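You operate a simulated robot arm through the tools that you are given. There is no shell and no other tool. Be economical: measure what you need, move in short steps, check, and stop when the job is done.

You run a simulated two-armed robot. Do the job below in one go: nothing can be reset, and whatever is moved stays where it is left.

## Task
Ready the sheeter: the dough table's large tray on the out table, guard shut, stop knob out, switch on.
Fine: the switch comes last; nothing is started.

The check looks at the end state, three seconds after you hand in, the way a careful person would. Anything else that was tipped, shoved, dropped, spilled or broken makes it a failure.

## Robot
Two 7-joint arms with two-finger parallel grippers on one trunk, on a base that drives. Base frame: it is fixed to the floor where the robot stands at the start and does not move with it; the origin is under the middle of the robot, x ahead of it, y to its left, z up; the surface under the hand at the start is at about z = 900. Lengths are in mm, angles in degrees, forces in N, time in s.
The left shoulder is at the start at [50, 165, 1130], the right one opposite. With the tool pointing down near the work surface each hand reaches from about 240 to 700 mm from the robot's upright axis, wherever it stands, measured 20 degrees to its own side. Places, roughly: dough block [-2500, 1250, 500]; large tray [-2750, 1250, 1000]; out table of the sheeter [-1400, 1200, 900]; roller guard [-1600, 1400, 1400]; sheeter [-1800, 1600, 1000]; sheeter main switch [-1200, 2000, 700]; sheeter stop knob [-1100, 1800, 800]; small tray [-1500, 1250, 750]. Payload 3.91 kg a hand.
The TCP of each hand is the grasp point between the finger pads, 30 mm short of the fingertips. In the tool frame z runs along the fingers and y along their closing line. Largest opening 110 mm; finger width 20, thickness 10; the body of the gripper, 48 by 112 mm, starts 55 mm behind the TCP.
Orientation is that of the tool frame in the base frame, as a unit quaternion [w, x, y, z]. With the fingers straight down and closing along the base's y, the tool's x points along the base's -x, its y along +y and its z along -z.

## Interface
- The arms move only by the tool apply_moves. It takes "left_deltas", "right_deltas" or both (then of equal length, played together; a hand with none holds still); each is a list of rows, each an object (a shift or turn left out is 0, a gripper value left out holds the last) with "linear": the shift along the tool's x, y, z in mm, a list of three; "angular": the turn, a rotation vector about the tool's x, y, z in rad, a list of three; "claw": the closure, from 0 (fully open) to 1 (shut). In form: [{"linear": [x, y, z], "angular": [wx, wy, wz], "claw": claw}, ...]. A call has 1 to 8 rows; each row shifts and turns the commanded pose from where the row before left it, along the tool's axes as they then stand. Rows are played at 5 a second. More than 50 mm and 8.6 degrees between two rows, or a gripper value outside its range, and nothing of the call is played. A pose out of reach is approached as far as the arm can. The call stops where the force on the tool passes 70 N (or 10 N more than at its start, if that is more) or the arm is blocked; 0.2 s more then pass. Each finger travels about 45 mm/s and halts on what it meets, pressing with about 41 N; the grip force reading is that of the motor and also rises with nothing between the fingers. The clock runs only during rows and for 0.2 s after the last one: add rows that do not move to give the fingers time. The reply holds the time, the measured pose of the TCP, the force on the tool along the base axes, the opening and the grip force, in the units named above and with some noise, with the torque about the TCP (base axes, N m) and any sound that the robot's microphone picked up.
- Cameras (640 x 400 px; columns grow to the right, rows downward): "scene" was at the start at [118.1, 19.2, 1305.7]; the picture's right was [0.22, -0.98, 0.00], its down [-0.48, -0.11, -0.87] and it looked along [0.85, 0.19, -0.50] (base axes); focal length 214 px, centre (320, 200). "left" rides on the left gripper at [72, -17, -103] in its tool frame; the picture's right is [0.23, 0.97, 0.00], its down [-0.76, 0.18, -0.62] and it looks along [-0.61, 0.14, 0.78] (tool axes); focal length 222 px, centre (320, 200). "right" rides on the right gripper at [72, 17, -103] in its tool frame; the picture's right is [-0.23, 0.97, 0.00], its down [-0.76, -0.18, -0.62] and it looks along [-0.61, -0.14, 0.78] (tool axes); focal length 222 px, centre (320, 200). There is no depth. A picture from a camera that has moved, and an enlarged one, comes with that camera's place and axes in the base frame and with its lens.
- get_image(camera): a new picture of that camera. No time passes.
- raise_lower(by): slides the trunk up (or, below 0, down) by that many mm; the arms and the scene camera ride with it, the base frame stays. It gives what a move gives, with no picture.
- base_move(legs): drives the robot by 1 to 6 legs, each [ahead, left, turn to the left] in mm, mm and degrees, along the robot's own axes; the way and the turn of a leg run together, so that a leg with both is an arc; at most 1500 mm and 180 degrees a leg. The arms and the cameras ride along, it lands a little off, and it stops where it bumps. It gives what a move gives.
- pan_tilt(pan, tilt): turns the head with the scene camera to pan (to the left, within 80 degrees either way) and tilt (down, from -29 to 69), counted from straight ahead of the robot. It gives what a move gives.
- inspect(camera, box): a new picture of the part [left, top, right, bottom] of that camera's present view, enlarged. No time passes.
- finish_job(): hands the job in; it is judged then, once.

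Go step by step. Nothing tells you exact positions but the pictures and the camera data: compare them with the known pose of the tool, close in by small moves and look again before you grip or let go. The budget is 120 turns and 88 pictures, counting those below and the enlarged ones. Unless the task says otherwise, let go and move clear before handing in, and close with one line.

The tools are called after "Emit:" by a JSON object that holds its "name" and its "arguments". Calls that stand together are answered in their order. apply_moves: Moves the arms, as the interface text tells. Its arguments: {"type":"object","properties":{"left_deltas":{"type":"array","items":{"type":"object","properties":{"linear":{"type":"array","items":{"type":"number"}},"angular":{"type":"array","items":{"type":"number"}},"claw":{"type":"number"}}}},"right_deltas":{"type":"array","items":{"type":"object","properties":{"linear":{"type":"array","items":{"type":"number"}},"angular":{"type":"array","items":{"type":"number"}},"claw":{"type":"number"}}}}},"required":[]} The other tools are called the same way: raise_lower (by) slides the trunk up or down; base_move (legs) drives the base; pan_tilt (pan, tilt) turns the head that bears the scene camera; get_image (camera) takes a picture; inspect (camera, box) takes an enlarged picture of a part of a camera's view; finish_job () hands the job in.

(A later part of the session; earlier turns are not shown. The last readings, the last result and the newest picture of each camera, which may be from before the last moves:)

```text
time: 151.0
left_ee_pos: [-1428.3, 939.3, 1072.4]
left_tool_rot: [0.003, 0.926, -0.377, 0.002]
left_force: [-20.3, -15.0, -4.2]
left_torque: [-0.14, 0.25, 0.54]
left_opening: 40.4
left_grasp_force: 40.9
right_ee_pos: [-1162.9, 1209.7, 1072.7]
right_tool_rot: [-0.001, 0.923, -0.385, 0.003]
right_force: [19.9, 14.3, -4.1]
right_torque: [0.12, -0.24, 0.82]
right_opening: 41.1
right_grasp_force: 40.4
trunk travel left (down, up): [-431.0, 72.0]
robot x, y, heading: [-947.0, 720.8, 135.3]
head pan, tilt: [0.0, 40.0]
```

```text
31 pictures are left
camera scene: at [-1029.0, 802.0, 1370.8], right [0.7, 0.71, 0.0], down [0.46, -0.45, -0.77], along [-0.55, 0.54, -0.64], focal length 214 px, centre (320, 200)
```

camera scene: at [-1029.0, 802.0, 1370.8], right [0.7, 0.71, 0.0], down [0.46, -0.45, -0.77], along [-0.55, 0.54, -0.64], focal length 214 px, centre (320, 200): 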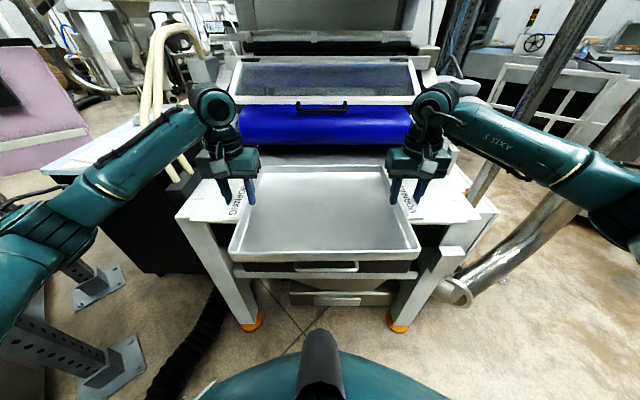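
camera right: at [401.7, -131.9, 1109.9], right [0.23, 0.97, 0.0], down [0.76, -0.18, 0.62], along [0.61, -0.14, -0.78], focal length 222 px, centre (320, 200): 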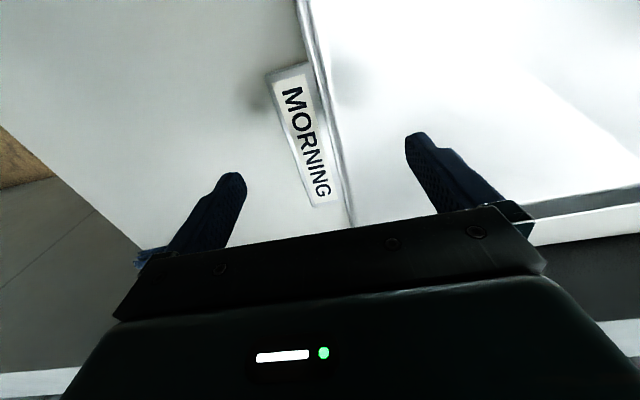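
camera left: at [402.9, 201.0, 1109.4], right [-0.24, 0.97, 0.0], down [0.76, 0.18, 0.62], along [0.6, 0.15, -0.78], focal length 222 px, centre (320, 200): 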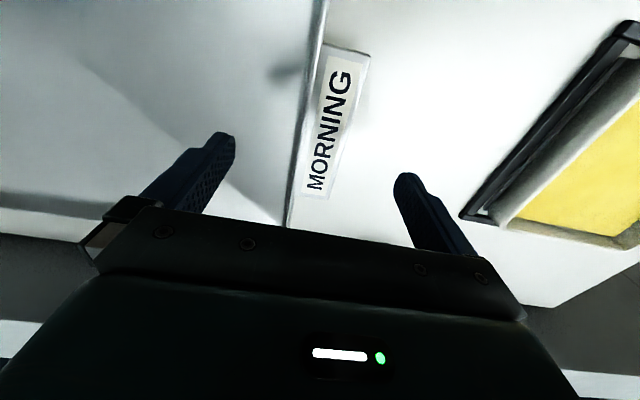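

Tray is squarely lined up with the out table. I'll lower 60 mm, drive in 240 mm and look.

Emit:
{"name": "raise_lower", "arguments": {"by": -60}}

Emit:
{"name": "base_move", "arguments": {"legs": [[240, 0, 0]]}}

Emit:
{"name": "get_image", "arguments": {"camera": "scene"}}

Emit:
{"name": "get_image", "arguments": {"camera": "left"}}

```text
time: 152.0
left_ee_pos: [-1429.1, 939.2, 1013.7]
left_tool_rot: [0.003, 0.926, -0.377, 0.001]
left_force: [-2.3, 0.2, -4.4]
left_torque: [-0.02, -0.32, 0.18]
left_opening: 40.7
left_grasp_force: 40.9
right_ee_pos: [-1164.1, 1208.4, 1011.9]
right_tool_rot: [-0.002, 0.923, -0.384, 0.003]
right_force: [3.6, -1.3, -3.5]
right_torque: [0.02, 0.4, 0.83]
right_opening: 40.9
right_grasp_force: 41.4
trunk travel left (down, up): [-371.0, 132.0]
robot x, y, heading: [-946.3, 723.5, 135.3]
head pan, tilt: [0.0, 40.0]
```

```text
time: 153.8
left_ee_pos: [-1598.8, 1108.1, 1011.5]
left_tool_rot: [0.002, 0.926, -0.376, 0.002]
left_force: [-4.8, 2.6, -3.8]
left_torque: [0.22, 0.12, 0.71]
left_opening: 40.9
left_grasp_force: 40.9
right_ee_pos: [-1333.2, 1378.4, 1010.4]
right_tool_rot: [-0.002, 0.923, -0.384, 0.003]
right_force: [2.9, -2.0, -3.4]
right_torque: [-0.29, -0.04, 0.93]
right_opening: 40.8
right_grasp_force: 40.5
trunk travel left (down, up): [-371.0, 132.0]
robot x, y, heading: [-1116.4, 886.6, 135.5]
head pan, tilt: [0.0, 40.0]
```

```text
30 pictures are left
camera scene: at [-1199.3, 970.2, 1310.7], right [0.7, 0.71, 0.0], down [0.46, -0.45, -0.77], along [-0.54, 0.54, -0.64], focal length 214 px, centre (320, 200)
```

scene: 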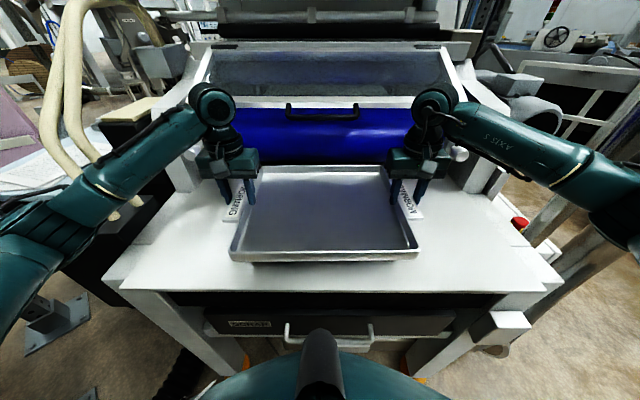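

```text
29 pictures are left
camera left: at [-1534.5, 1070.3, 1116.4], right [-0.52, -0.86, 0.01], down [-0.67, 0.41, 0.62], along [-0.53, 0.32, -0.79], focal length 222 px, centre (320, 200)
```

left: 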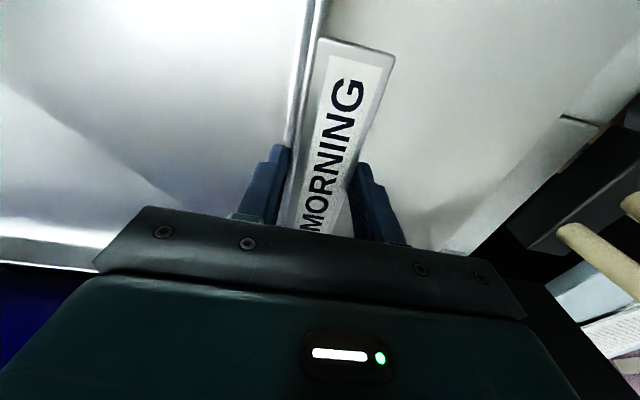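

The tray hovers about 68 mm above the out table, its front edge about flush with the table's. I'll go 25 mm further in and lower until just above.

Emit:
{"name": "base_move", "arguments": {"legs": [[25, 0, 0]]}}

Emit:
{"name": "raise_lower", "arguments": {"by": -56}}

Emit:
{"name": "get_image", "arguments": {"camera": "scene"}}

```text
time: 154.6
left_ee_pos: [-1616.1, 1125.3, 1013.7]
left_tool_rot: [0.002, 0.926, -0.377, 0.002]
left_force: [-2.9, 0.8, -2.9]
left_torque: [-0.36, -0.88, 0.15]
left_opening: 40.8
left_grasp_force: 41.0
right_ee_pos: [-1350.6, 1394.7, 1010.7]
right_tool_rot: [-0.001, 0.923, -0.384, 0.006]
right_force: [10.2, -9.6, -14.9]
right_torque: [-0.61, -0.6, 0.93]
right_opening: 40.9
right_grasp_force: 41.1
trunk travel left (down, up): [-371.0, 132.0]
robot x, y, heading: [-1132.6, 910.6, 135.5]
head pan, tilt: [0.0, 40.0]
```

```text
time: 155.6
left_ee_pos: [-1616.9, 1124.2, 963.1]
left_tool_rot: [-0.001, 0.927, -0.375, -0.004]
left_force: [-12.0, 9.2, 22.7]
left_torque: [0.09, -0.18, -0.07]
left_opening: 40.7
left_grasp_force: 41.3
right_ee_pos: [-1349.0, 1395.7, 962.2]
right_tool_rot: [-0.002, 0.924, -0.383, -0.001]
right_force: [0.0, 5.4, 37.4]
right_torque: [0.0, 0.15, 0.9]
right_opening: 41.1
right_grasp_force: 41.3
trunk travel left (down, up): [-315.0, 188.0]
robot x, y, heading: [-1137.0, 908.5, 135.3]
head pan, tilt: [0.0, 40.0]
```

```text
28 pictures are left
camera scene: at [-1214.5, 984.8, 1256.4], right [0.7, 0.71, 0.0], down [0.46, -0.45, -0.77], along [-0.55, 0.54, -0.64], focal length 214 px, centre (320, 200)
```

scene: 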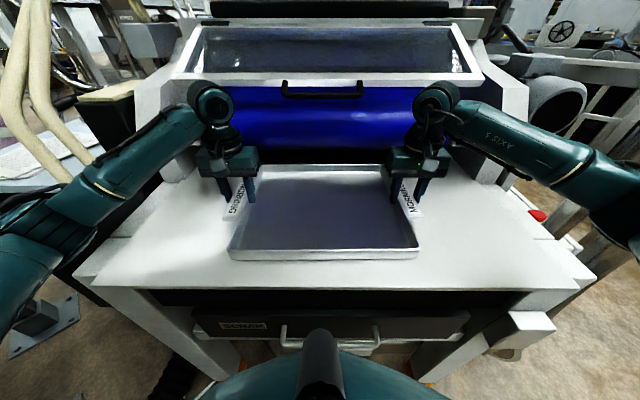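

There is contact already at z≈963 and a slight rearward force since the last 25 mm; the tray's rear may be touching the roller. I'll zoom in.

Emit:
{"name": "inspect", "arguments": {"camera": "scene", "box": [180, 130, 460, 300]}}

Emit:
{"name": "raise_lower", "arguments": {"by": 12}}

Emit:
{"name": "base_move", "arguments": {"legs": [[-28, 0, 0]]}}

Emit:
{"name": "inspect", "arguments": {"camera": "scene", "box": [180, 130, 460, 300]}}

```text
2.29 times, centred on (320, 215) of scene
camera zoom: at [-1214.5, 984.8, 1256.4], right [0.7, 0.71, 0.0], down [0.46, -0.45, -0.77], along [-0.55, 0.54, -0.64], focal length 490 px, centre (320, 166)
```

zoom: 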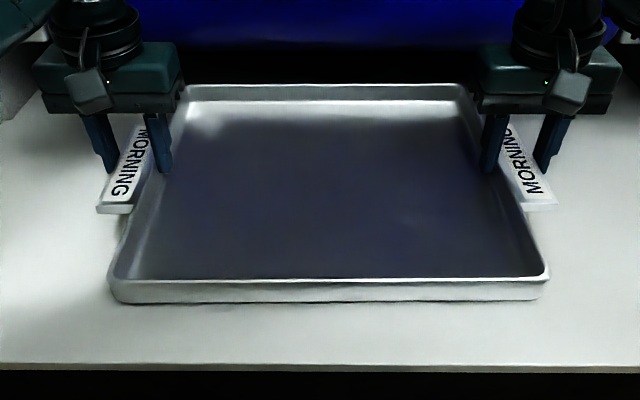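

```text
time: 156.2
left_ee_pos: [-1616.3, 1124.9, 966.0]
left_tool_rot: [0.005, 0.926, -0.377, 0.004]
left_force: [-1.6, 2.2, -4.5]
left_torque: [-0.63, -0.22, 0.51]
left_opening: 40.8
left_grasp_force: 41.3
right_ee_pos: [-1349.8, 1394.9, 962.6]
right_tool_rot: [-0.001, 0.923, -0.384, 0.009]
right_force: [0.9, -0.9, -1.6]
right_torque: [0.05, 0.84, 0.45]
right_opening: 40.9
right_grasp_force: 40.5
trunk travel left (down, up): [-327.0, 176.0]
robot x, y, heading: [-1137.8, 908.3, 135.4]
head pan, tilt: [0.0, 40.0]
```

```text
time: 157.0
left_ee_pos: [-1596.0, 1104.9, 969.7]
left_tool_rot: [0.003, 0.926, -0.378, 0.002]
left_force: [-0.8, 0.4, -5.4]
left_torque: [-0.54, -0.13, -0.17]
left_opening: 40.9
left_grasp_force: 41.0
right_ee_pos: [-1328.5, 1375.0, 966.8]
right_tool_rot: [-0.002, 0.924, -0.383, 0.006]
right_force: [1.8, -0.3, -1.6]
right_torque: [0.11, 0.73, 0.78]
right_opening: 41.0
right_grasp_force: 40.6
trunk travel left (down, up): [-327.0, 176.0]
robot x, y, heading: [-1114.2, 888.4, 135.3]
head pan, tilt: [0.0, 40.0]
```

```text
2.29 times, centred on (320, 215) of scene
camera zoom: at [-1196.2, 967.2, 1266.9], right [0.7, 0.71, 0.0], down [0.46, -0.45, -0.77], along [-0.55, 0.54, -0.64], focal length 490 px, centre (320, 166)
```

zoom: 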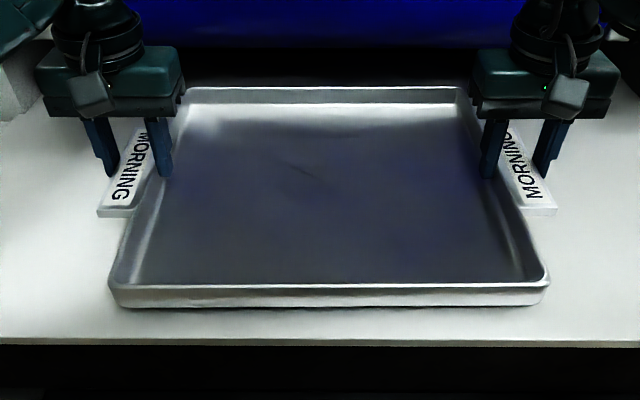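

The table surface is evidently nearer z≈920; the tray is now ~27 mm inside the front edge and clear at the rear. Lowering to set it down here.

Emit:
{"name": "raise_lower", "arguments": {"by": -5}}

Emit:
{"name": "raise_lower", "arguments": {"by": -4}}

Emit:
{"name": "get_image", "arguments": {"camera": "left"}}

Emit:
{"name": "get_image", "arguments": {"camera": "right"}}

```text
time: 157.5
left_ee_pos: [-1596.2, 1106.0, 963.8]
left_tool_rot: [0.003, 0.926, -0.378, 0.003]
left_force: [-1.5, 0.0, -4.0]
left_torque: [0.21, -0.41, 0.0]
left_opening: 40.7
left_grasp_force: 40.9
right_ee_pos: [-1330.6, 1375.1, 962.4]
right_tool_rot: [-0.001, 0.924, -0.383, 0.007]
right_force: [0.7, -0.5, -2.1]
right_torque: [-0.27, 0.31, 0.5]
right_opening: 41.2
right_grasp_force: 41.5
trunk travel left (down, up): [-322.0, 181.0]
robot x, y, heading: [-1116.3, 884.2, 135.1]
head pan, tilt: [0.0, 40.0]
```

```text
time: 158.1
left_ee_pos: [-1596.7, 1106.3, 962.4]
left_tool_rot: [0.001, 0.926, -0.377, -0.001]
left_force: [-6.3, 4.5, 9.9]
left_torque: [-0.6, -0.81, 0.04]
left_opening: 40.8
left_grasp_force: 41.4
right_ee_pos: [-1329.4, 1374.5, 961.6]
right_tool_rot: [-0.001, 0.924, -0.383, 0.002]
right_force: [1.3, 3.4, 22.0]
right_torque: [-0.72, -0.62, 1.16]
right_opening: 40.8
right_grasp_force: 41.5
trunk travel left (down, up): [-318.0, 185.0]
robot x, y, heading: [-1115.7, 888.5, 135.3]
head pan, tilt: [0.0, 40.0]
```

```text
25 pictures are left
camera left: at [-1531.4, 1067.2, 1066.3], right [-0.52, -0.86, 0.0], down [-0.67, 0.41, 0.62], along [-0.53, 0.32, -0.78], focal length 222 px, centre (320, 200)
```

left: 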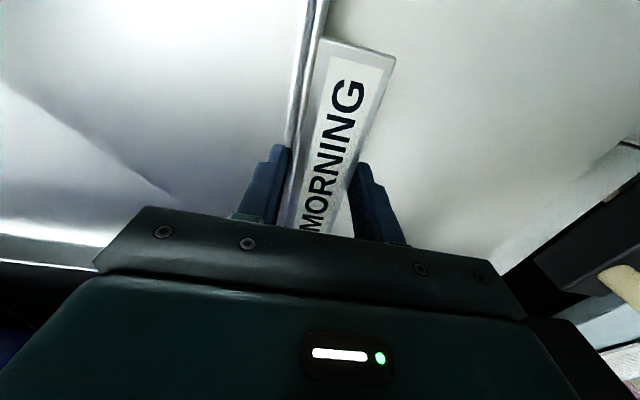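

```text
24 pictures are left
camera right: at [-1291.0, 1311.5, 1064.9], right [-0.85, -0.53, -0.01], down [-0.42, 0.66, 0.62], along [-0.32, 0.53, -0.78], focal length 222 px, centre (320, 200)
```

right: 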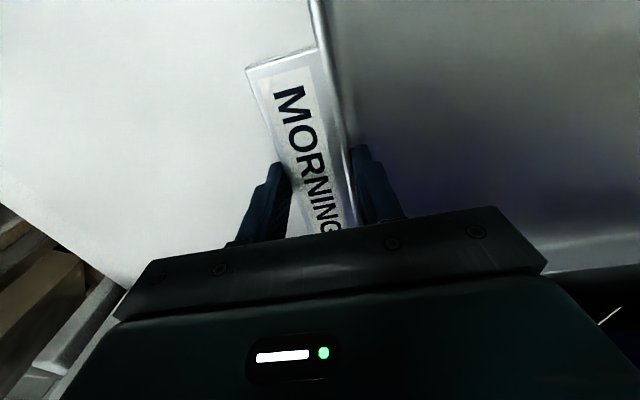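

Tray is resting (light upward force on both). Releasing both grippers and lifting straight up.

Emit:
{"name": "apply_moves", "arguments": {"left_deltas": [{"claw": 0.4}, {"claw": 0.4}, {"claw": 0.2}, {"claw": 0.2}, {"linear": [0, 0, -30]}, {"linear": [0, 0, -40]}, {"linear": [0, 0, -40]}, {"linear": [0, 0, 0]}], "right_deltas": [{"claw": 0.4}, {"claw": 0.4}, {"claw": 0.2}, {"claw": 0.2}, {"linear": [0, 0, -30]}, {"linear": [0, 0, -40]}, {"linear": [0, 0, -40]}, {"linear": [0, 0, 0]}]}}

Emit:
{"name": "get_image", "arguments": {"camera": "scene"}}

```text
time: 159.8
left_ee_pos: [-1595.2, 1107.4, 1070.5]
left_tool_rot: [0.002, 0.926, -0.378, 0.002]
left_force: [0.5, 0.0, -1.0]
left_torque: [-0.01, 0.0, 0.02]
left_opening: 88.1
left_grasp_force: 0.2
right_ee_pos: [-1330.4, 1374.5, 1068.5]
right_tool_rot: [-0.002, 0.924, -0.383, 0.006]
right_force: [-0.4, -0.7, -0.7]
right_torque: [-0.02, -0.05, -0.04]
right_opening: 87.8
right_grasp_force: 0.0
trunk travel left (down, up): [-318.0, 185.0]
robot x, y, heading: [-1115.3, 889.8, 135.4]
head pan, tilt: [0.0, 40.0]
```

```text
23 pictures are left
camera scene: at [-1196.6, 967.5, 1257.8], right [0.7, 0.71, 0.0], down [0.46, -0.45, -0.77], along [-0.54, 0.54, -0.64], focal length 214 px, centre (320, 200)
```

scene: 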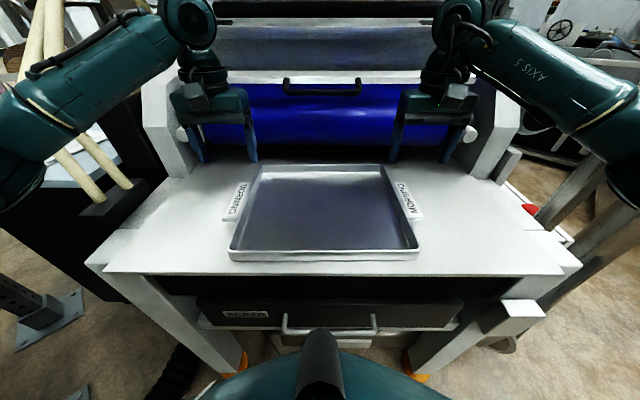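

The tray rests flat on the out table. Now for the switch: I'll back away, go round to the right side, and set the right hand pointing forward.

Emit:
{"name": "base_move", "arguments": {"legs": [[-350, 0, 0], [0, -1106, 0], [0, 0, 50]]}}

Emit:
{"name": "apply_moves", "arguments": {"right_deltas": [{"linear": [-10, 0, 0], "angular": [0, -0.15, 0], "claw": 0}, {"linear": [-10, 0, 1], "angular": [0, -0.15, 0]}, {"linear": [-9, 0, 3], "angular": [0, -0.15, 0]}, {"linear": [-9, 0, 4], "angular": [0, -0.15, 0]}, {"linear": [-8, 0, 6], "angular": [0, -0.15, 0]}, {"linear": [-7, 0, 7], "angular": [0, -0.15, 0]}, {"linear": [-6, 0, 8], "angular": [0, -0.15, 0]}, {"linear": [-5, 0, 9], "angular": [0, -0.15, 0]}]}}

Emit:
{"name": "apply_moves", "arguments": {"right_deltas": [{"angular": [0, -0.15, 0]}, {"angular": [0, -0.15, 0]}, {"angular": [0, -0.07, 0]}, {"linear": [0, 0, 0]}]}}

Emit:
{"name": "get_image", "arguments": {"camera": "scene"}}

```text
time: 173.9
left_ee_pos: [-572.4, 1203.9, 1070.2]
left_tool_rot: [0.001, 0.999, 0.045, 0.002]
left_force: [0.0, 0.6, 1.1]
left_torque: [0.0, 0.04, 0.03]
left_opening: 88.0
left_grasp_force: 0.2
right_ee_pos: [-606.0, 1579.5, 1067.9]
right_tool_rot: [-0.005, 0.999, 0.04, 0.005]
right_force: [0.1, -0.7, 0.1]
right_torque: [0.01, 0.01, 0.0]
right_opening: 88.3
right_grasp_force: 0.0
trunk travel left (down, up): [-318.0, 185.0]
robot x, y, heading: [-92.5, 1430.2, -175.3]
head pan, tilt: [0.0, 40.0]
```

```text
time: 175.7
left_ee_pos: [-573.1, 1204.7, 1069.7]
left_tool_rot: [0.001, 0.999, 0.045, 0.002]
left_force: [0.0, 0.1, 0.2]
left_torque: [0.04, -0.01, 0.0]
left_opening: 88.3
left_grasp_force: 0.0
right_ee_pos: [-684.7, 1573.3, 1067.2]
right_tool_rot: [0.019, 0.827, 0.035, -0.56]
right_force: [-0.4, -0.6, 0.1]
right_torque: [0.01, 0.0, 0.0]
right_opening: 109.8
right_grasp_force: 0.0
trunk travel left (down, up): [-318.0, 185.0]
robot x, y, heading: [-95.5, 1429.1, -175.3]
head pan, tilt: [0.0, 40.0]
```

```text
time: 176.7
left_ee_pos: [-572.4, 1205.2, 1071.1]
left_tool_rot: [0.001, 0.999, 0.045, 0.003]
left_force: [0.5, 0.9, 0.2]
left_torque: [0.01, 0.01, -0.01]
left_opening: 87.9
left_grasp_force: 0.2
right_ee_pos: [-685.2, 1574.7, 1066.2]
right_tool_rot: [0.022, 0.783, 0.034, -0.621]
right_force: [0.1, -0.7, 0.2]
right_torque: [-0.01, 0.02, -0.06]
right_opening: 110.1
right_grasp_force: 0.1
right hand out of reach, approached as far as the arm can: row 2, 3
trunk travel left (down, up): [-318.0, 185.0]
robot x, y, heading: [-89.4, 1430.4, -175.2]
head pan, tilt: [0.0, 40.0]
```

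```text
22 pictures are left
camera scene: at [-208.5, 1417.2, 1257.9], right [-0.09, 1.0, 0.0], down [0.64, 0.06, -0.77], along [-0.76, -0.07, -0.64], focal length 214 px, centre (320, 200)
```

scene: 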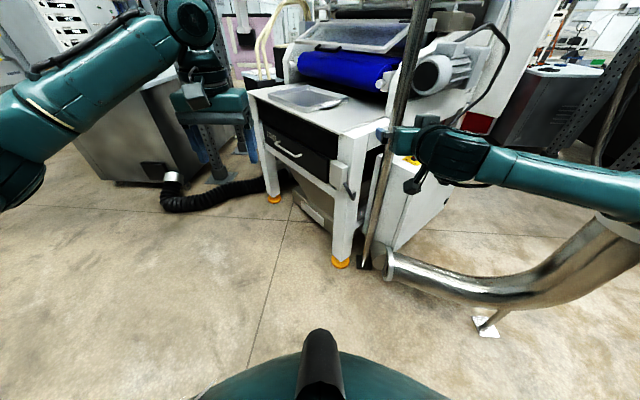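

Pitch is near horizontal. I'll yaw the hand left about 40° while shifting it right, then position the base to the right of the box and lower the trunk.

Emit:
{"name": "apply_moves", "arguments": {"right_deltas": [{"linear": [0, -35, 0], "angular": [-0.14, 0, 0]}, {"linear": [0, -35, -5], "angular": [-0.14, 0, 0]}, {"linear": [0, -33, -10], "angular": [-0.14, 0, 0]}, {"linear": [0, -32, -15], "angular": [-0.14, 0, 0]}, {"linear": [0, -29, -20], "angular": [-0.14, 0, 0]}, {"linear": [0, 0, 0]}]}}

Emit:
{"name": "base_move", "arguments": {"legs": [[0, -357, 0], [130, 0, 0]]}}

Emit:
{"name": "raise_lower", "arguments": {"by": -230}}

Emit:
{"name": "get_image", "arguments": {"camera": "scene"}}

Emit:
{"name": "get_image", "arguments": {"camera": "right"}}

```text
time: 178.1
left_ee_pos: [-573.8, 1205.2, 1069.9]
left_tool_rot: [0.0, 0.999, 0.046, 0.002]
left_force: [0.6, 0.4, -0.3]
left_torque: [-0.01, -0.03, 0.01]
left_opening: 87.8
left_grasp_force: 0.1
right_ee_pos: [-648.2, 1637.0, 1068.0]
right_tool_rot: [0.269, 0.737, 0.219, -0.58]
right_force: [-0.6, -0.3, 0.1]
right_torque: [0.0, -0.02, 0.03]
right_opening: 109.9
right_grasp_force: 0.1
right hand out of reach, approached as far as the arm can: row 4, 5
trunk travel left (down, up): [-318.0, 185.0]
robot x, y, heading: [-96.6, 1425.5, -175.2]
head pan, tilt: [0.0, 40.0]
```

```text
time: 182.7
left_ee_pos: [-732.5, 1548.0, 1069.5]
left_tool_rot: [0.002, 0.999, 0.044, 0.002]
left_force: [-0.2, 0.6, 0.6]
left_torque: [-0.03, -0.04, 0.01]
left_opening: 88.2
left_grasp_force: 0.1
right_ee_pos: [-807.1, 1981.3, 1068.2]
right_tool_rot: [0.269, 0.737, 0.219, -0.58]
right_force: [-0.2, -0.6, 0.0]
right_torque: [0.0, 0.04, 0.02]
right_opening: 110.0
right_grasp_force: 0.0
trunk travel left (down, up): [-318.0, 185.0]
robot x, y, heading: [-253.4, 1773.6, -175.1]
head pan, tilt: [0.0, 40.0]
```

```text
time: 185.1
left_ee_pos: [-732.1, 1548.7, 839.6]
left_tool_rot: [0.002, 0.999, 0.044, 0.003]
left_force: [-0.4, -1.4, 0.3]
left_torque: [0.0, -0.03, 0.0]
left_opening: 88.0
left_grasp_force: 0.1
right_ee_pos: [-806.8, 1982.0, 839.7]
right_tool_rot: [0.268, 0.736, 0.219, -0.581]
right_force: [-0.2, -0.2, -0.1]
right_torque: [-0.04, 0.01, -0.02]
right_opening: 109.9
right_grasp_force: 0.0
trunk travel left (down, up): [-88.0, 415.0]
robot x, y, heading: [-252.0, 1768.1, -175.0]
head pan, tilt: [0.0, 40.0]
```

```text
21 pictures are left
camera scene: at [-367.6, 1760.4, 1027.9], right [-0.08, 1.0, 0.0], down [0.64, 0.05, -0.77], along [-0.76, -0.06, -0.64], focal length 214 px, centre (320, 200)
```

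scene: 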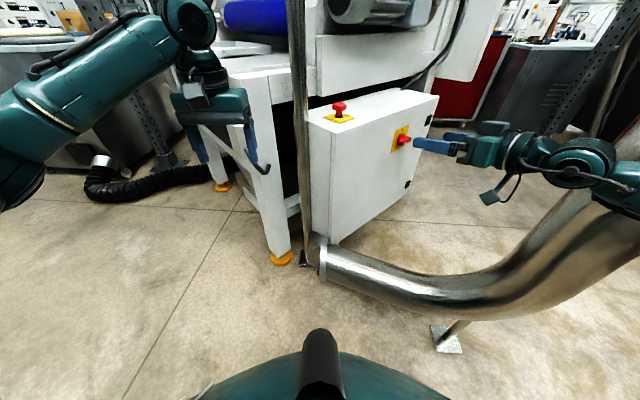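

```text
20 pictures are left
camera right: at [-703.0, 2036.4, 789.7], right [0.56, -0.74, 0.36], down [0.17, 0.53, 0.83], along [-0.81, -0.41, 0.43], focal length 222 px, centre (320, 200)
```

right: 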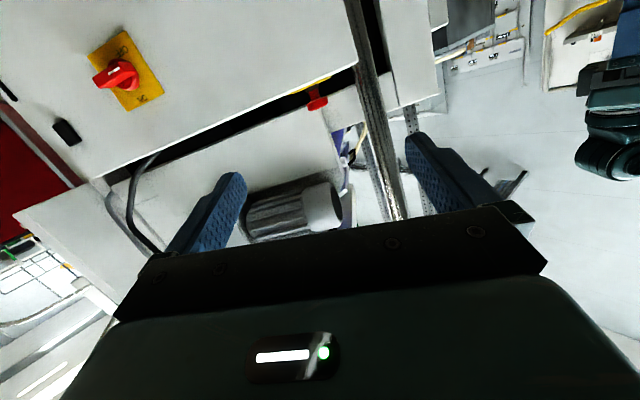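

Now the plate is visible almost frontally in the wrist camera (upside down). Zooming in on it to read ON/OFF and the handle.

Emit:
{"name": "inspect", "arguments": {"camera": "right", "box": [75, 20, 179, 120]}}

Emit:
{"name": "inspect", "arguments": {"camera": "scene", "box": [370, 110, 440, 170]}}

```text
4.00 times, centred on (127, 70) of right
camera zoom: at [-703.0, 2036.4, 789.7], right [0.56, -0.74, 0.36], down [0.17, 0.53, 0.83], along [-0.81, -0.41, 0.43], focal length 888 px, centre (1092, 720)
```

zoom: 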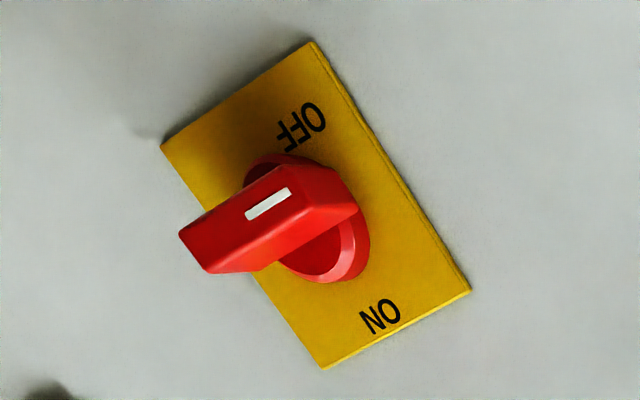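

```text
6.67 times, centred on (405, 140) of scene
camera zoom: at [-367.6, 1760.4, 1027.9], right [-0.08, 1.0, 0.0], down [0.64, 0.05, -0.77], along [-0.76, -0.06, -0.64], focal length 1430 px, centre (-247, 600)
```

zoom: 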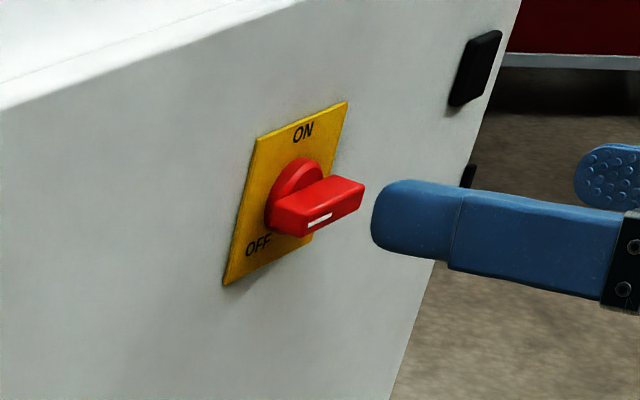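

Plate reads ON at top, OFF at lower front; the bar is horizontal with its mark toward the front, so it needs a quarter turn clockwise. I'll level and roll the right hand so the fingers close vertically, then drive closer.

Emit:
{"name": "apply_moves", "arguments": {"right_deltas": [{"angular": [-0.065, -0.09, 0]}, {"angular": [0, -0.09, 0]}, {"angular": [0, 0, -0.15]}, {"angular": [0, 0, -0.15]}, {"angular": [0, 0, -0.15]}, {"angular": [0, 0, -0.15]}, {"angular": [0, 0, -0.15]}, {"angular": [0, 0, -0.15]}]}}

Emit:
{"name": "apply_moves", "arguments": {"right_deltas": [{"angular": [0, 0, -0.15]}, {"angular": [0, 0, -0.15]}, {"angular": [0, 0, -0.15]}, {"angular": [0, 0, -0.15]}, {"angular": [0, 0, -0.15]}, {"angular": [0, 0, -0.06]}, {"linear": [0, 0, 0]}]}}

Emit:
{"name": "base_move", "arguments": {"legs": [[165, 0, 0]]}}

```text
time: 186.9
left_ee_pos: [-731.7, 1548.5, 840.4]
left_tool_rot: [0.002, 0.999, 0.045, 0.004]
left_force: [0.7, -0.1, -0.7]
left_torque: [-0.04, -0.04, 0.02]
left_opening: 88.2
left_grasp_force: 0.0
right_ee_pos: [-799.9, 1962.5, 839.1]
right_tool_rot: [-0.003, -0.514, -0.483, 0.709]
right_force: [-0.3, -0.7, -0.2]
right_torque: [0.0, -0.01, -0.02]
right_opening: 110.1
right_grasp_force: 0.1
right hand out of reach, approached as far as the arm can: row 1
trunk travel left (down, up): [-88.0, 415.0]
robot x, y, heading: [-253.5, 1768.6, -175.4]
head pan, tilt: [0.0, 40.0]
```

```text
time: 188.5
left_ee_pos: [-732.0, 1548.0, 840.3]
left_tool_rot: [0.001, 0.999, 0.045, 0.003]
left_force: [0.1, 0.5, -0.3]
left_torque: [-0.02, 0.01, -0.01]
left_opening: 88.2
left_grasp_force: 0.1
right_ee_pos: [-792.9, 1961.3, 986.7]
right_tool_rot: [0.272, -0.286, -0.649, 0.65]
right_force: [0.8, -0.4, 0.6]
right_torque: [0.01, -0.04, -0.03]
right_opening: 110.3
right_grasp_force: 0.1
right hand out of reach, approached as far as the arm can: row 3, 4, 5, 6
trunk travel left (down, up): [-88.0, 415.0]
robot x, y, heading: [-256.8, 1769.8, -175.3]
head pan, tilt: [0.0, 40.0]
```

```text
time: 189.9
left_ee_pos: [-895.7, 1534.6, 841.3]
left_tool_rot: [0.002, 0.999, 0.044, 0.002]
left_force: [0.1, 0.3, -0.3]
left_torque: [0.01, -0.02, 0.02]
left_opening: 88.2
left_grasp_force: 0.1
right_ee_pos: [-957.7, 1948.0, 986.6]
right_tool_rot: [0.273, -0.287, -0.647, 0.652]
right_force: [-0.5, 0.4, -0.4]
right_torque: [-0.04, -0.01, -0.01]
right_opening: 110.0
right_grasp_force: 0.1
trunk travel left (down, up): [-88.0, 415.0]
robot x, y, heading: [-417.9, 1754.6, -175.3]
head pan, tilt: [0.0, 40.0]
```

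The orientation is right (level, closing vertically), though the hand rode up to z≈987 at the joint limit. I'll move it toward the pre-grasp point and see where it settles.

Emit:
{"name": "apply_moves", "arguments": {"right_deltas": [{"linear": [34, 20, 0]}, {"linear": [34, 20, 0]}, {"linear": [34, 20, 0]}, {"linear": [0, 0, 0]}]}}

```text
time: 190.9
left_ee_pos: [-896.0, 1534.9, 840.4]
left_tool_rot: [0.002, 0.999, 0.044, 0.003]
left_force: [0.0, 0.2, 0.7]
left_torque: [0.02, 0.04, 0.02]
left_opening: 87.9
left_grasp_force: 0.1
right_ee_pos: [-1002.9, 2003.4, 993.9]
right_tool_rot: [0.266, -0.294, -0.643, 0.656]
right_force: [-0.9, 0.2, -0.4]
right_torque: [-0.02, -0.01, 0.01]
right_opening: 110.2
right_grasp_force: 0.0
right hand out of reach, approached as far as the arm can: row 1, 2, 3
trunk travel left (down, up): [-88.0, 415.0]
robot x, y, heading: [-417.8, 1757.6, -175.2]
head pan, tilt: [0.0, 40.0]
```

With that roll the arm can't get low enough. I'll roll back to the earlier reachable pose, close the fingers, and instead push the bar's front end up and round with the closed fingertips.

Emit:
{"name": "apply_moves", "arguments": {"right_deltas": [{"angular": [0, 0, 0.15]}, {"angular": [0, 0, 0.15]}, {"angular": [0, 0, 0.15]}, {"angular": [0, 0, 0.15]}, {"angular": [0, 0, 0.15]}, {"angular": [0, 0, 0.15]}, {"angular": [0, 0, 0.15]}, {"angular": [0, 0, 0.15]}]}}

Emit:
{"name": "apply_moves", "arguments": {"right_deltas": [{"angular": [0, 0, 0.15], "claw": 1}, {"angular": [0, 0, 0.15]}, {"angular": [0, 0, 0.07]}, {"linear": [0, 0, 0]}, {"linear": [0, 0, 0]}, {"linear": [0, 0, 0]}]}}

Emit:
{"name": "get_image", "arguments": {"camera": "scene"}}

```text
time: 192.7
left_ee_pos: [-895.7, 1534.7, 840.4]
left_tool_rot: [0.001, 0.999, 0.044, 0.003]
left_force: [-0.1, -0.6, -0.6]
left_torque: [-0.03, -0.02, 0.01]
left_opening: 87.8
left_grasp_force: 0.1
right_ee_pos: [-1001.8, 2001.6, 992.7]
right_tool_rot: [-0.143, -0.603, -0.372, 0.691]
right_force: [0.7, 0.1, 0.4]
right_torque: [-0.01, 0.01, -0.02]
right_opening: 109.8
right_grasp_force: 0.1
trunk travel left (down, up): [-88.0, 415.0]
robot x, y, heading: [-418.4, 1760.1, -175.0]
head pan, tilt: [0.0, 40.0]
```

```text
time: 194.1
left_ee_pos: [-896.5, 1534.5, 839.9]
left_tool_rot: [0.002, 0.999, 0.045, 0.003]
left_force: [0.4, -0.7, -0.2]
left_torque: [0.03, 0.0, 0.01]
left_opening: 88.2
left_grasp_force: 0.1
right_ee_pos: [-1003.2, 2001.1, 993.5]
right_tool_rot: [0.267, 0.661, 0.256, -0.653]
right_force: [0.3, 0.3, -0.4]
right_torque: [0.0, 0.0, -0.03]
right_opening: 0.1
right_grasp_force: 14.0
trunk travel left (down, up): [-88.0, 415.0]
robot x, y, heading: [-415.6, 1759.0, -175.2]
head pan, tilt: [0.0, 40.0]
```

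```text
17 pictures are left
camera scene: at [-531.8, 1746.6, 1027.9], right [-0.08, 1.0, 0.0], down [0.64, 0.05, -0.77], along [-0.76, -0.06, -0.64], focal length 214 px, centre (320, 200)
```

scene: 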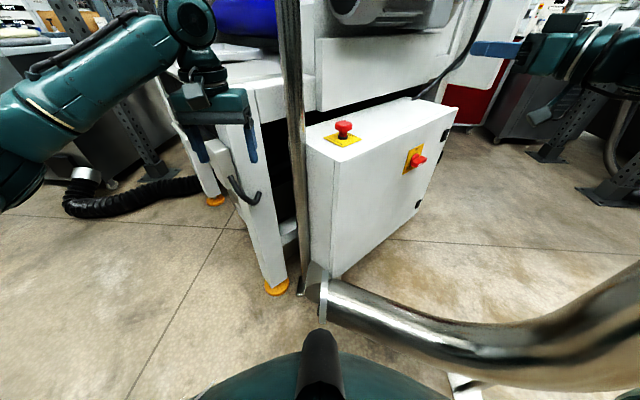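

The hand is level again at [-1003, 2001, 993] with fingers closed. I'll bring it down to the pre-push point, 85 mm out from the handle and just below its front end.

Emit:
{"name": "apply_moves", "arguments": {"right_deltas": [{"linear": [44, -15, 2]}, {"linear": [45, -15, 3]}, {"linear": [45, -15, 3]}, {"linear": [45, -15, 3]}, {"linear": [45, -15, 3]}, {"linear": [45, -15, 3]}, {"linear": [45, -15, 2]}, {"linear": [45, -14, 2]}]}}

Emit:
{"name": "get_image", "arguments": {"camera": "right"}}

Emit:
{"name": "get_image", "arguments": {"camera": "scene"}}

```text
time: 195.9
left_ee_pos: [-896.9, 1535.1, 838.3]
left_tool_rot: [-0.002, 0.999, 0.044, 0.003]
left_force: [-0.3, -0.5, 0.3]
left_torque: [0.04, 0.0, -0.01]
left_opening: 88.0
left_grasp_force: 0.1
right_ee_pos: [-1093.7, 2070.1, 631.4]
right_tool_rot: [0.265, 0.661, 0.258, -0.653]
right_force: [-0.1, 0.3, -0.3]
right_torque: [-0.03, -0.03, -0.01]
right_opening: 0.0
right_grasp_force: 38.0
trunk travel left (down, up): [-88.0, 415.0]
robot x, y, heading: [-414.7, 1757.9, -175.3]
head pan, tilt: [0.0, 40.0]
```

```text
16 pictures are left
camera right: at [-1006.0, 2128.5, 559.6], right [0.67, -0.71, 0.24], down [0.32, 0.56, 0.76], along [-0.67, -0.43, 0.6], focal length 222 px, centre (320, 200)
```

right: 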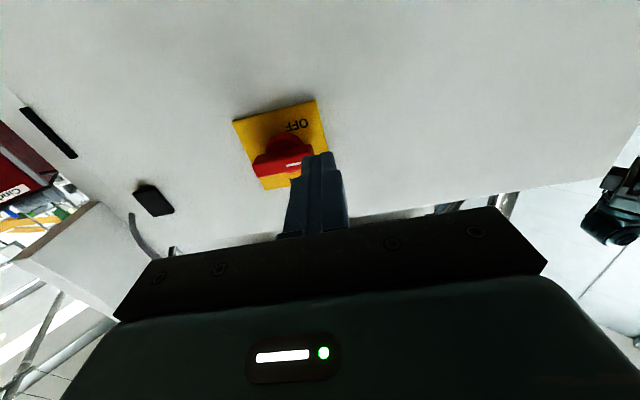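

```text
15 pictures are left
camera scene: at [-533.0, 1745.9, 1025.8], right [-0.08, 1.0, 0.01], down [0.64, 0.06, -0.77], along [-0.76, -0.06, -0.64], focal length 214 px, centre (320, 200)
```

scene: 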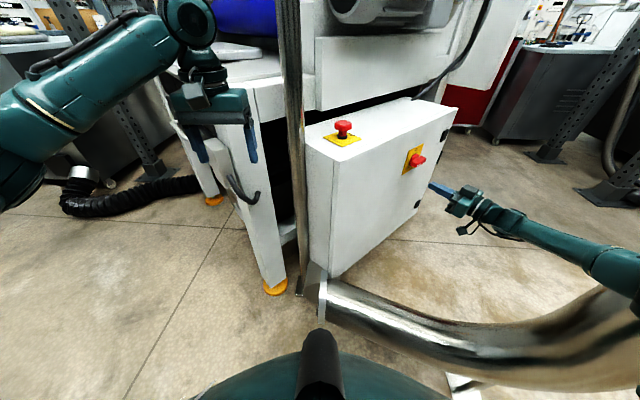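

Reached. A zoom confirms geometry before moving in.

Emit:
{"name": "inspect", "arguments": {"camera": "right", "box": [220, 90, 380, 240]}}

Emit:
{"name": "inspect", "arguments": {"camera": "scene", "box": [385, 130, 505, 240]}}

```text
2.67 times, centred on (300, 165) of right
camera zoom: at [-1006.0, 2128.5, 559.6], right [0.67, -0.71, 0.24], down [0.32, 0.56, 0.76], along [-0.67, -0.43, 0.6], focal length 592 px, centre (373, 293)
```

zoom: 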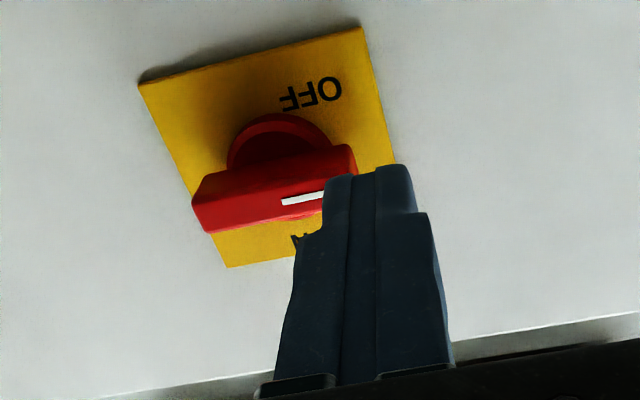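

```text
3.64 times, centred on (445, 185) of scene
camera zoom: at [-533.0, 1745.9, 1025.8], right [-0.08, 1.0, 0.01], down [0.64, 0.06, -0.77], along [-0.76, -0.06, -0.64], focal length 780 px, centre (-134, 254)
```

zoom: 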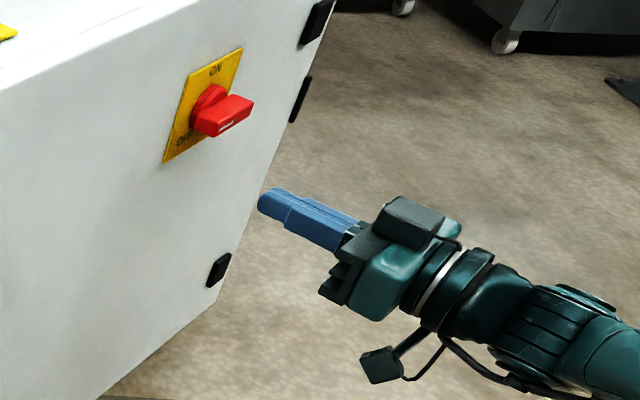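

The bar spans fwd ≈2247–2310 (centre ≈2275, z≈662), a bit deeper than assumed, so I shift 18 mm back-ward along the box, then advance alongside, below its marked end.

Emit:
{"name": "apply_moves", "arguments": {"right_deltas": [{"linear": [0, -18, 0]}, {"linear": [3, 0, 30]}, {"linear": [0, 0, 30]}, {"linear": [0, 0, 20]}, {"linear": [0, 0, 0]}]}}

Emit:
{"name": "inspect", "arguments": {"camera": "right", "box": [220, 90, 380, 240]}}

Emit:
{"name": "inspect", "arguments": {"camera": "scene", "box": [385, 130, 465, 200]}}

```text
time: 197.1
left_ee_pos: [-895.3, 1534.7, 840.8]
left_tool_rot: [0.002, 0.999, 0.044, 0.002]
left_force: [0.5, 1.4, 0.2]
left_torque: [-0.02, 0.0, -0.03]
left_opening: 88.0
left_grasp_force: 0.0
right_ee_pos: [-1160.7, 2025.3, 630.8]
right_tool_rot: [0.267, 0.661, 0.255, -0.653]
right_force: [0.3, -0.9, -0.6]
right_torque: [-0.03, 0.01, -0.02]
right_opening: 0.0
right_grasp_force: 37.5
right hand out of reach, approached as far as the arm can: row 4
trunk travel left (down, up): [-88.0, 415.0]
robot x, y, heading: [-414.8, 1757.7, -175.2]
head pan, tilt: [0.0, 40.0]
```

```text
2.67 times, centred on (300, 165) of right
camera zoom: at [-1072.4, 2083.7, 558.9], right [0.67, -0.7, 0.25], down [0.32, 0.57, 0.76], along [-0.68, -0.43, 0.6], focal length 592 px, centre (373, 293)
```

zoom: 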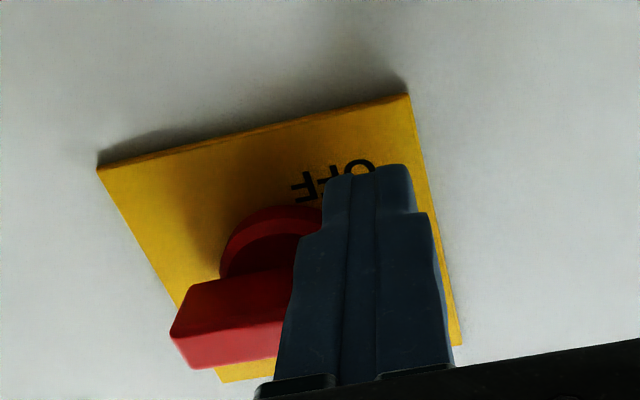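

```text
5.71 times, centred on (425, 165) of scene
camera zoom: at [-531.8, 1746.5, 1027.9], right [-0.08, 1.0, 0.0], down [0.64, 0.05, -0.77], along [-0.76, -0.06, -0.64], focal length 1226 px, centre (-280, 400)
```

zoom: 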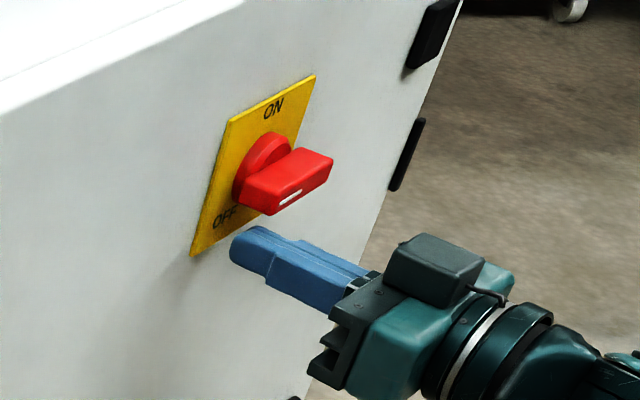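

The fingertips are just below the bar's marked front end. Pushing up along the arc.

Emit:
{"name": "apply_moves", "arguments": {"right_deltas": [{"linear": [-12, 0, 0]}, {"linear": [-8, 4, 0]}, {"linear": [-8, 3, 0]}, {"linear": [-8, 0, 0]}, {"linear": [0, 0, 0]}]}}

Emit:
{"name": "inspect", "arguments": {"camera": "scene", "box": [385, 130, 465, 200]}}

```text
time: 198.3
left_ee_pos: [-896.5, 1534.6, 840.5]
left_tool_rot: [0.002, 0.999, 0.045, 0.003]
left_force: [0.4, -0.9, 0.3]
left_torque: [-0.04, 0.0, 0.0]
left_opening: 87.9
left_grasp_force: 0.0
right_ee_pos: [-1155.9, 2020.8, 667.2]
right_tool_rot: [0.267, 0.66, 0.256, -0.653]
right_force: [0.3, -1.6, 0.6]
right_torque: [-0.01, 0.02, 0.0]
right_opening: 0.1
right_grasp_force: 37.3
trunk travel left (down, up): [-88.0, 415.0]
robot x, y, heading: [-418.2, 1759.4, -175.4]
head pan, tilt: [0.0, 40.0]
```

```text
5.71 times, centred on (425, 165) of scene
camera zoom: at [-531.7, 1746.5, 1027.9], right [-0.08, 1.0, 0.0], down [0.64, 0.05, -0.77], along [-0.76, -0.06, -0.64], focal length 1226 px, centre (-280, 400)
```

zoom: 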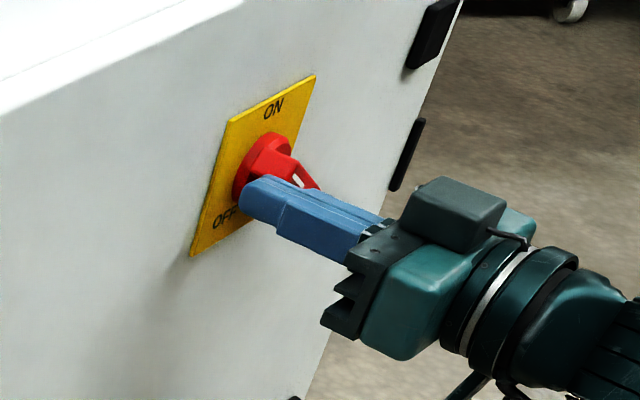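

The bar is turning. Continuing the arc up and over.

Emit:
{"name": "apply_moves", "arguments": {"right_deltas": [{"linear": [-8, -2, 0]}, {"linear": [-7, -4, 0]}, {"linear": [-3, -6, 0]}, {"linear": [0, -5, 0]}, {"linear": [0, 0, 0]}]}}

Emit:
{"name": "inspect", "arguments": {"camera": "scene", "box": [385, 130, 465, 200]}}

```text
time: 199.5
left_ee_pos: [-895.9, 1534.9, 840.4]
left_tool_rot: [0.001, 0.999, 0.044, 0.003]
left_force: [-0.3, 0.5, -0.7]
left_torque: [-0.03, -0.02, -0.03]
left_opening: 87.8
left_grasp_force: 0.0
right_ee_pos: [-1167.1, 2032.9, 684.8]
right_tool_rot: [0.267, 0.661, 0.255, -0.653]
right_force: [0.1, -0.4, -0.9]
right_torque: [-0.01, 0.01, 0.03]
right_opening: 0.3
right_grasp_force: 37.3
trunk travel left (down, up): [-88.0, 415.0]
robot x, y, heading: [-417.7, 1757.5, -175.3]
head pan, tilt: [0.0, 40.0]
```

```text
5.71 times, centred on (425, 165) of scene
camera zoom: at [-531.8, 1746.6, 1027.9], right [-0.08, 1.0, 0.0], down [0.64, 0.05, -0.77], along [-0.76, -0.06, -0.64], focal length 1226 px, centre (-280, 400)
```

zoom: 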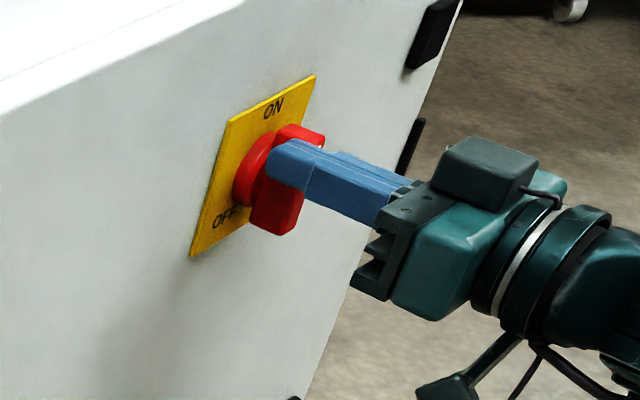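

Bar is near vertical. A little more push toward the back until resistance, then a look.

Emit:
{"name": "apply_moves", "arguments": {"right_deltas": [{"linear": [0, -4, 0]}, {"linear": [0, -4, 0]}, {"linear": [0, -3, 0]}, {"linear": [0, 0, 0]}]}}

Emit:
{"name": "apply_moves", "arguments": {"right_deltas": [{"linear": [0, 10, 0]}, {"linear": [0, 3, -30]}, {"linear": [0, 0, -40]}, {"linear": [0, 0, -40]}, {"linear": [0, 0, 0]}]}}

Emit:
{"name": "inspect", "arguments": {"camera": "scene", "box": [385, 130, 465, 200]}}

Emit:
{"name": "inspect", "arguments": {"camera": "right", "box": [220, 60, 420, 220]}}

```text
time: 200.5
left_ee_pos: [-895.0, 1535.0, 841.5]
left_tool_rot: [0.002, 0.999, 0.045, 0.0]
left_force: [0.5, 0.1, -0.4]
left_torque: [0.02, 0.02, 0.01]
left_opening: 88.1
left_grasp_force: 0.1
right_ee_pos: [-1172.0, 2036.7, 686.7]
right_tool_rot: [0.272, 0.658, 0.261, -0.652]
right_force: [40.9, -10.0, -0.7]
right_torque: [0.11, 0.27, 0.85]
right_opening: 0.0
right_grasp_force: 38.0
trunk travel left (down, up): [-88.0, 415.0]
robot x, y, heading: [-418.2, 1760.0, -175.0]
head pan, tilt: [0.0, 40.0]
```

```text
time: 201.9
left_ee_pos: [-893.2, 1522.7, 841.1]
left_tool_rot: [-0.001, 0.999, 0.051, 0.002]
left_force: [0.6, 0.0, -0.3]
left_torque: [-0.01, -0.01, 0.02]
left_opening: 87.8
left_grasp_force: 0.0
right_ee_pos: [-1097.3, 2054.4, 689.1]
right_tool_rot: [-0.297, -0.645, -0.275, 0.648]
right_force: [0.1, 0.8, -1.7]
right_torque: [-0.08, 0.01, 0.02]
right_opening: 0.0
right_grasp_force: 37.4
trunk travel left (down, up): [-88.0, 415.0]
robot x, y, heading: [-419.0, 1753.6, -174.3]
head pan, tilt: [0.0, 40.0]
stopped in row 5 (right hand): the arm was blocked; the commanded pose is now the measured one
```

```text
5.71 times, centred on (425, 165) of scene
camera zoom: at [-532.9, 1738.8, 1028.3], right [-0.1, 1.0, 0.01], down [0.64, 0.07, -0.77], along [-0.76, -0.07, -0.64], focal length 1226 px, centre (-280, 400)
```

zoom: 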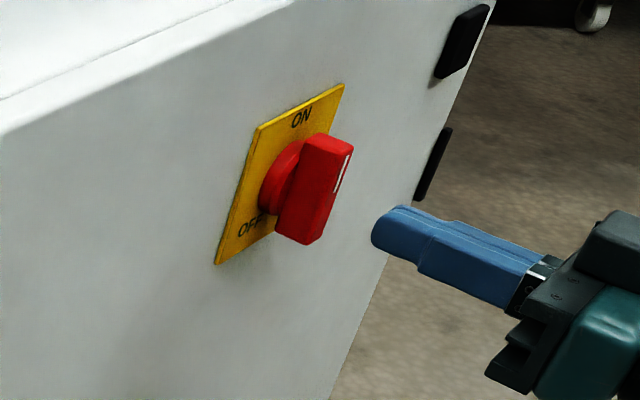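

```text
2.50 times, centred on (320, 140) of right
camera zoom: at [-1015.0, 2117.5, 616.5], right [0.72, -0.65, 0.25], down [0.28, 0.6, 0.75], along [-0.64, -0.46, 0.62], focal length 555 px, centre (320, 350)
```

zoom: 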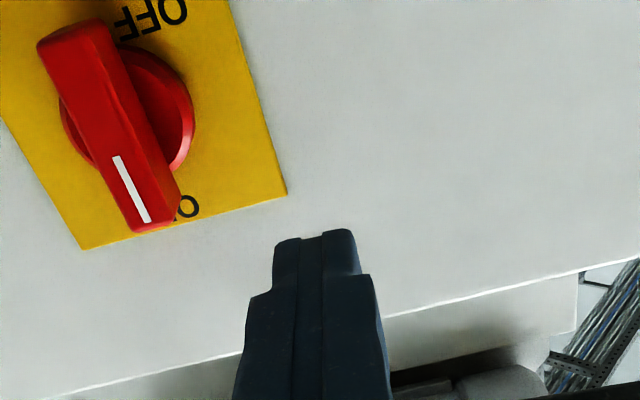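

The switch mark points to ON. Retracting, the arm was blocked by something; I'll look to the right before moving.

Emit:
{"name": "pan_tilt", "arguments": {"pan": -50, "tilt": 45}}

Emit:
{"name": "get_image", "arguments": {"camera": "scene"}}

```text
time: 203.1
left_ee_pos: [-895.6, 1524.0, 837.9]
left_tool_rot: [-0.002, 0.999, 0.05, 0.003]
left_force: [0.0, -0.8, 0.1]
left_torque: [0.0, -0.01, -0.02]
left_opening: 87.9
left_grasp_force: 0.0
right_ee_pos: [-1098.2, 2054.7, 687.5]
right_tool_rot: [-0.297, -0.647, -0.274, 0.647]
right_force: [0.4, 0.5, -0.5]
right_torque: [0.02, 0.0, 0.0]
right_opening: 0.1
right_grasp_force: 38.4
trunk travel left (down, up): [-88.0, 415.0]
robot x, y, heading: [-418.2, 1756.2, -174.7]
head pan, tilt: [-50.0, 45.0]
```

```text
6 pictures are left
camera scene: at [-507.1, 1803.4, 1021.0], right [0.7, 0.71, 0.01], down [0.51, -0.49, -0.71], along [-0.5, 0.5, -0.7], focal length 214 px, centre (320, 200)
```

scene: 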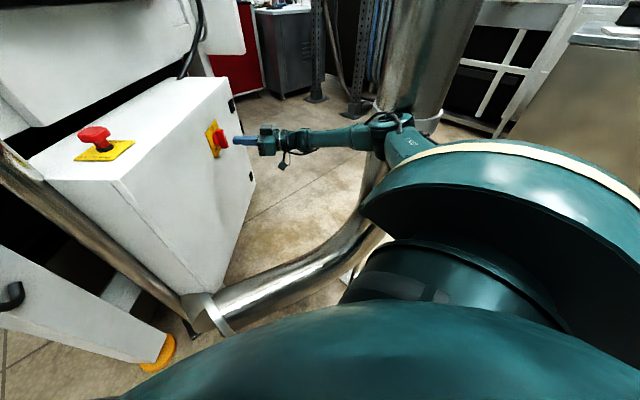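

The elbow merely rests near the duct. I'll ease the hand 10 mm forward to free it, then back the base straight away from box and duct.

Emit:
{"name": "apply_moves", "arguments": {"right_deltas": [{"linear": [0, 0, 12]}, {"linear": [0, 0, 0]}]}}

Emit:
{"name": "base_move", "arguments": {"legs": [[-350, 0, 0]]}}

Emit:
{"name": "pan_tilt", "arguments": {"pan": 0, "tilt": 25}}

Emit:
{"name": "get_image", "arguments": {"camera": "scene"}}

```text
time: 203.7
left_ee_pos: [-894.2, 1529.5, 840.0]
left_tool_rot: [0.001, 0.999, 0.049, 0.002]
left_force: [0.2, -0.9, -0.5]
left_torque: [0.04, -0.01, 0.01]
left_opening: 88.0
left_grasp_force: 0.0
right_ee_pos: [-1103.1, 2057.4, 684.7]
right_tool_rot: [0.293, 0.649, 0.27, -0.648]
right_force: [0.7, -0.8, 0.2]
right_torque: [0.03, -0.02, -0.07]
right_opening: 0.0
right_grasp_force: 37.4
trunk travel left (down, up): [-88.0, 415.0]
robot x, y, heading: [-420.2, 1756.2, -174.7]
head pan, tilt: [-50.0, 45.0]
```

```text
time: 206.0
left_ee_pos: [-547.3, 1560.0, 840.1]
left_tool_rot: [0.002, 0.999, 0.052, 0.003]
left_force: [-0.1, 0.0, 0.5]
left_torque: [0.04, -0.02, -0.04]
left_opening: 88.1
left_grasp_force: 0.1
right_ee_pos: [-757.8, 2086.4, 686.4]
right_tool_rot: [-0.296, -0.647, -0.271, 0.648]
right_force: [-1.2, -0.1, -0.2]
right_torque: [0.03, -0.02, 0.02]
right_opening: 0.0
right_grasp_force: 37.2
trunk travel left (down, up): [-88.0, 415.0]
robot x, y, heading: [-71.7, 1787.9, -174.8]
head pan, tilt: [-50.0, 45.0]
```

```text
time: 207.1
left_ee_pos: [-546.0, 1560.1, 839.7]
left_tool_rot: [0.002, 0.999, 0.051, 0.002]
left_force: [-1.2, -0.6, 0.1]
left_torque: [0.0, -0.01, 0.0]
left_opening: 87.9
left_grasp_force: 0.1
right_ee_pos: [-756.7, 2087.7, 686.0]
right_tool_rot: [-0.295, -0.647, -0.271, 0.648]
right_force: [-0.2, -0.8, -1.1]
right_torque: [0.01, 0.02, -0.04]
right_opening: 0.0
right_grasp_force: 37.6
trunk travel left (down, up): [-88.0, 415.0]
robot x, y, heading: [-72.6, 1789.8, -174.5]
head pan, tilt: [0.0, 25.0]
```

```text
5 pictures are left
camera scene: at [-193.2, 1776.3, 1051.2], right [-0.1, 1.0, 0.0], down [0.42, 0.04, -0.91], along [-0.9, -0.09, -0.42], focal length 214 px, centre (320, 200)
```

scene: 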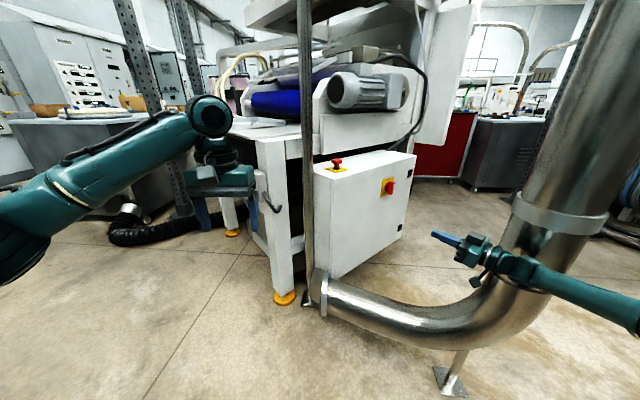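

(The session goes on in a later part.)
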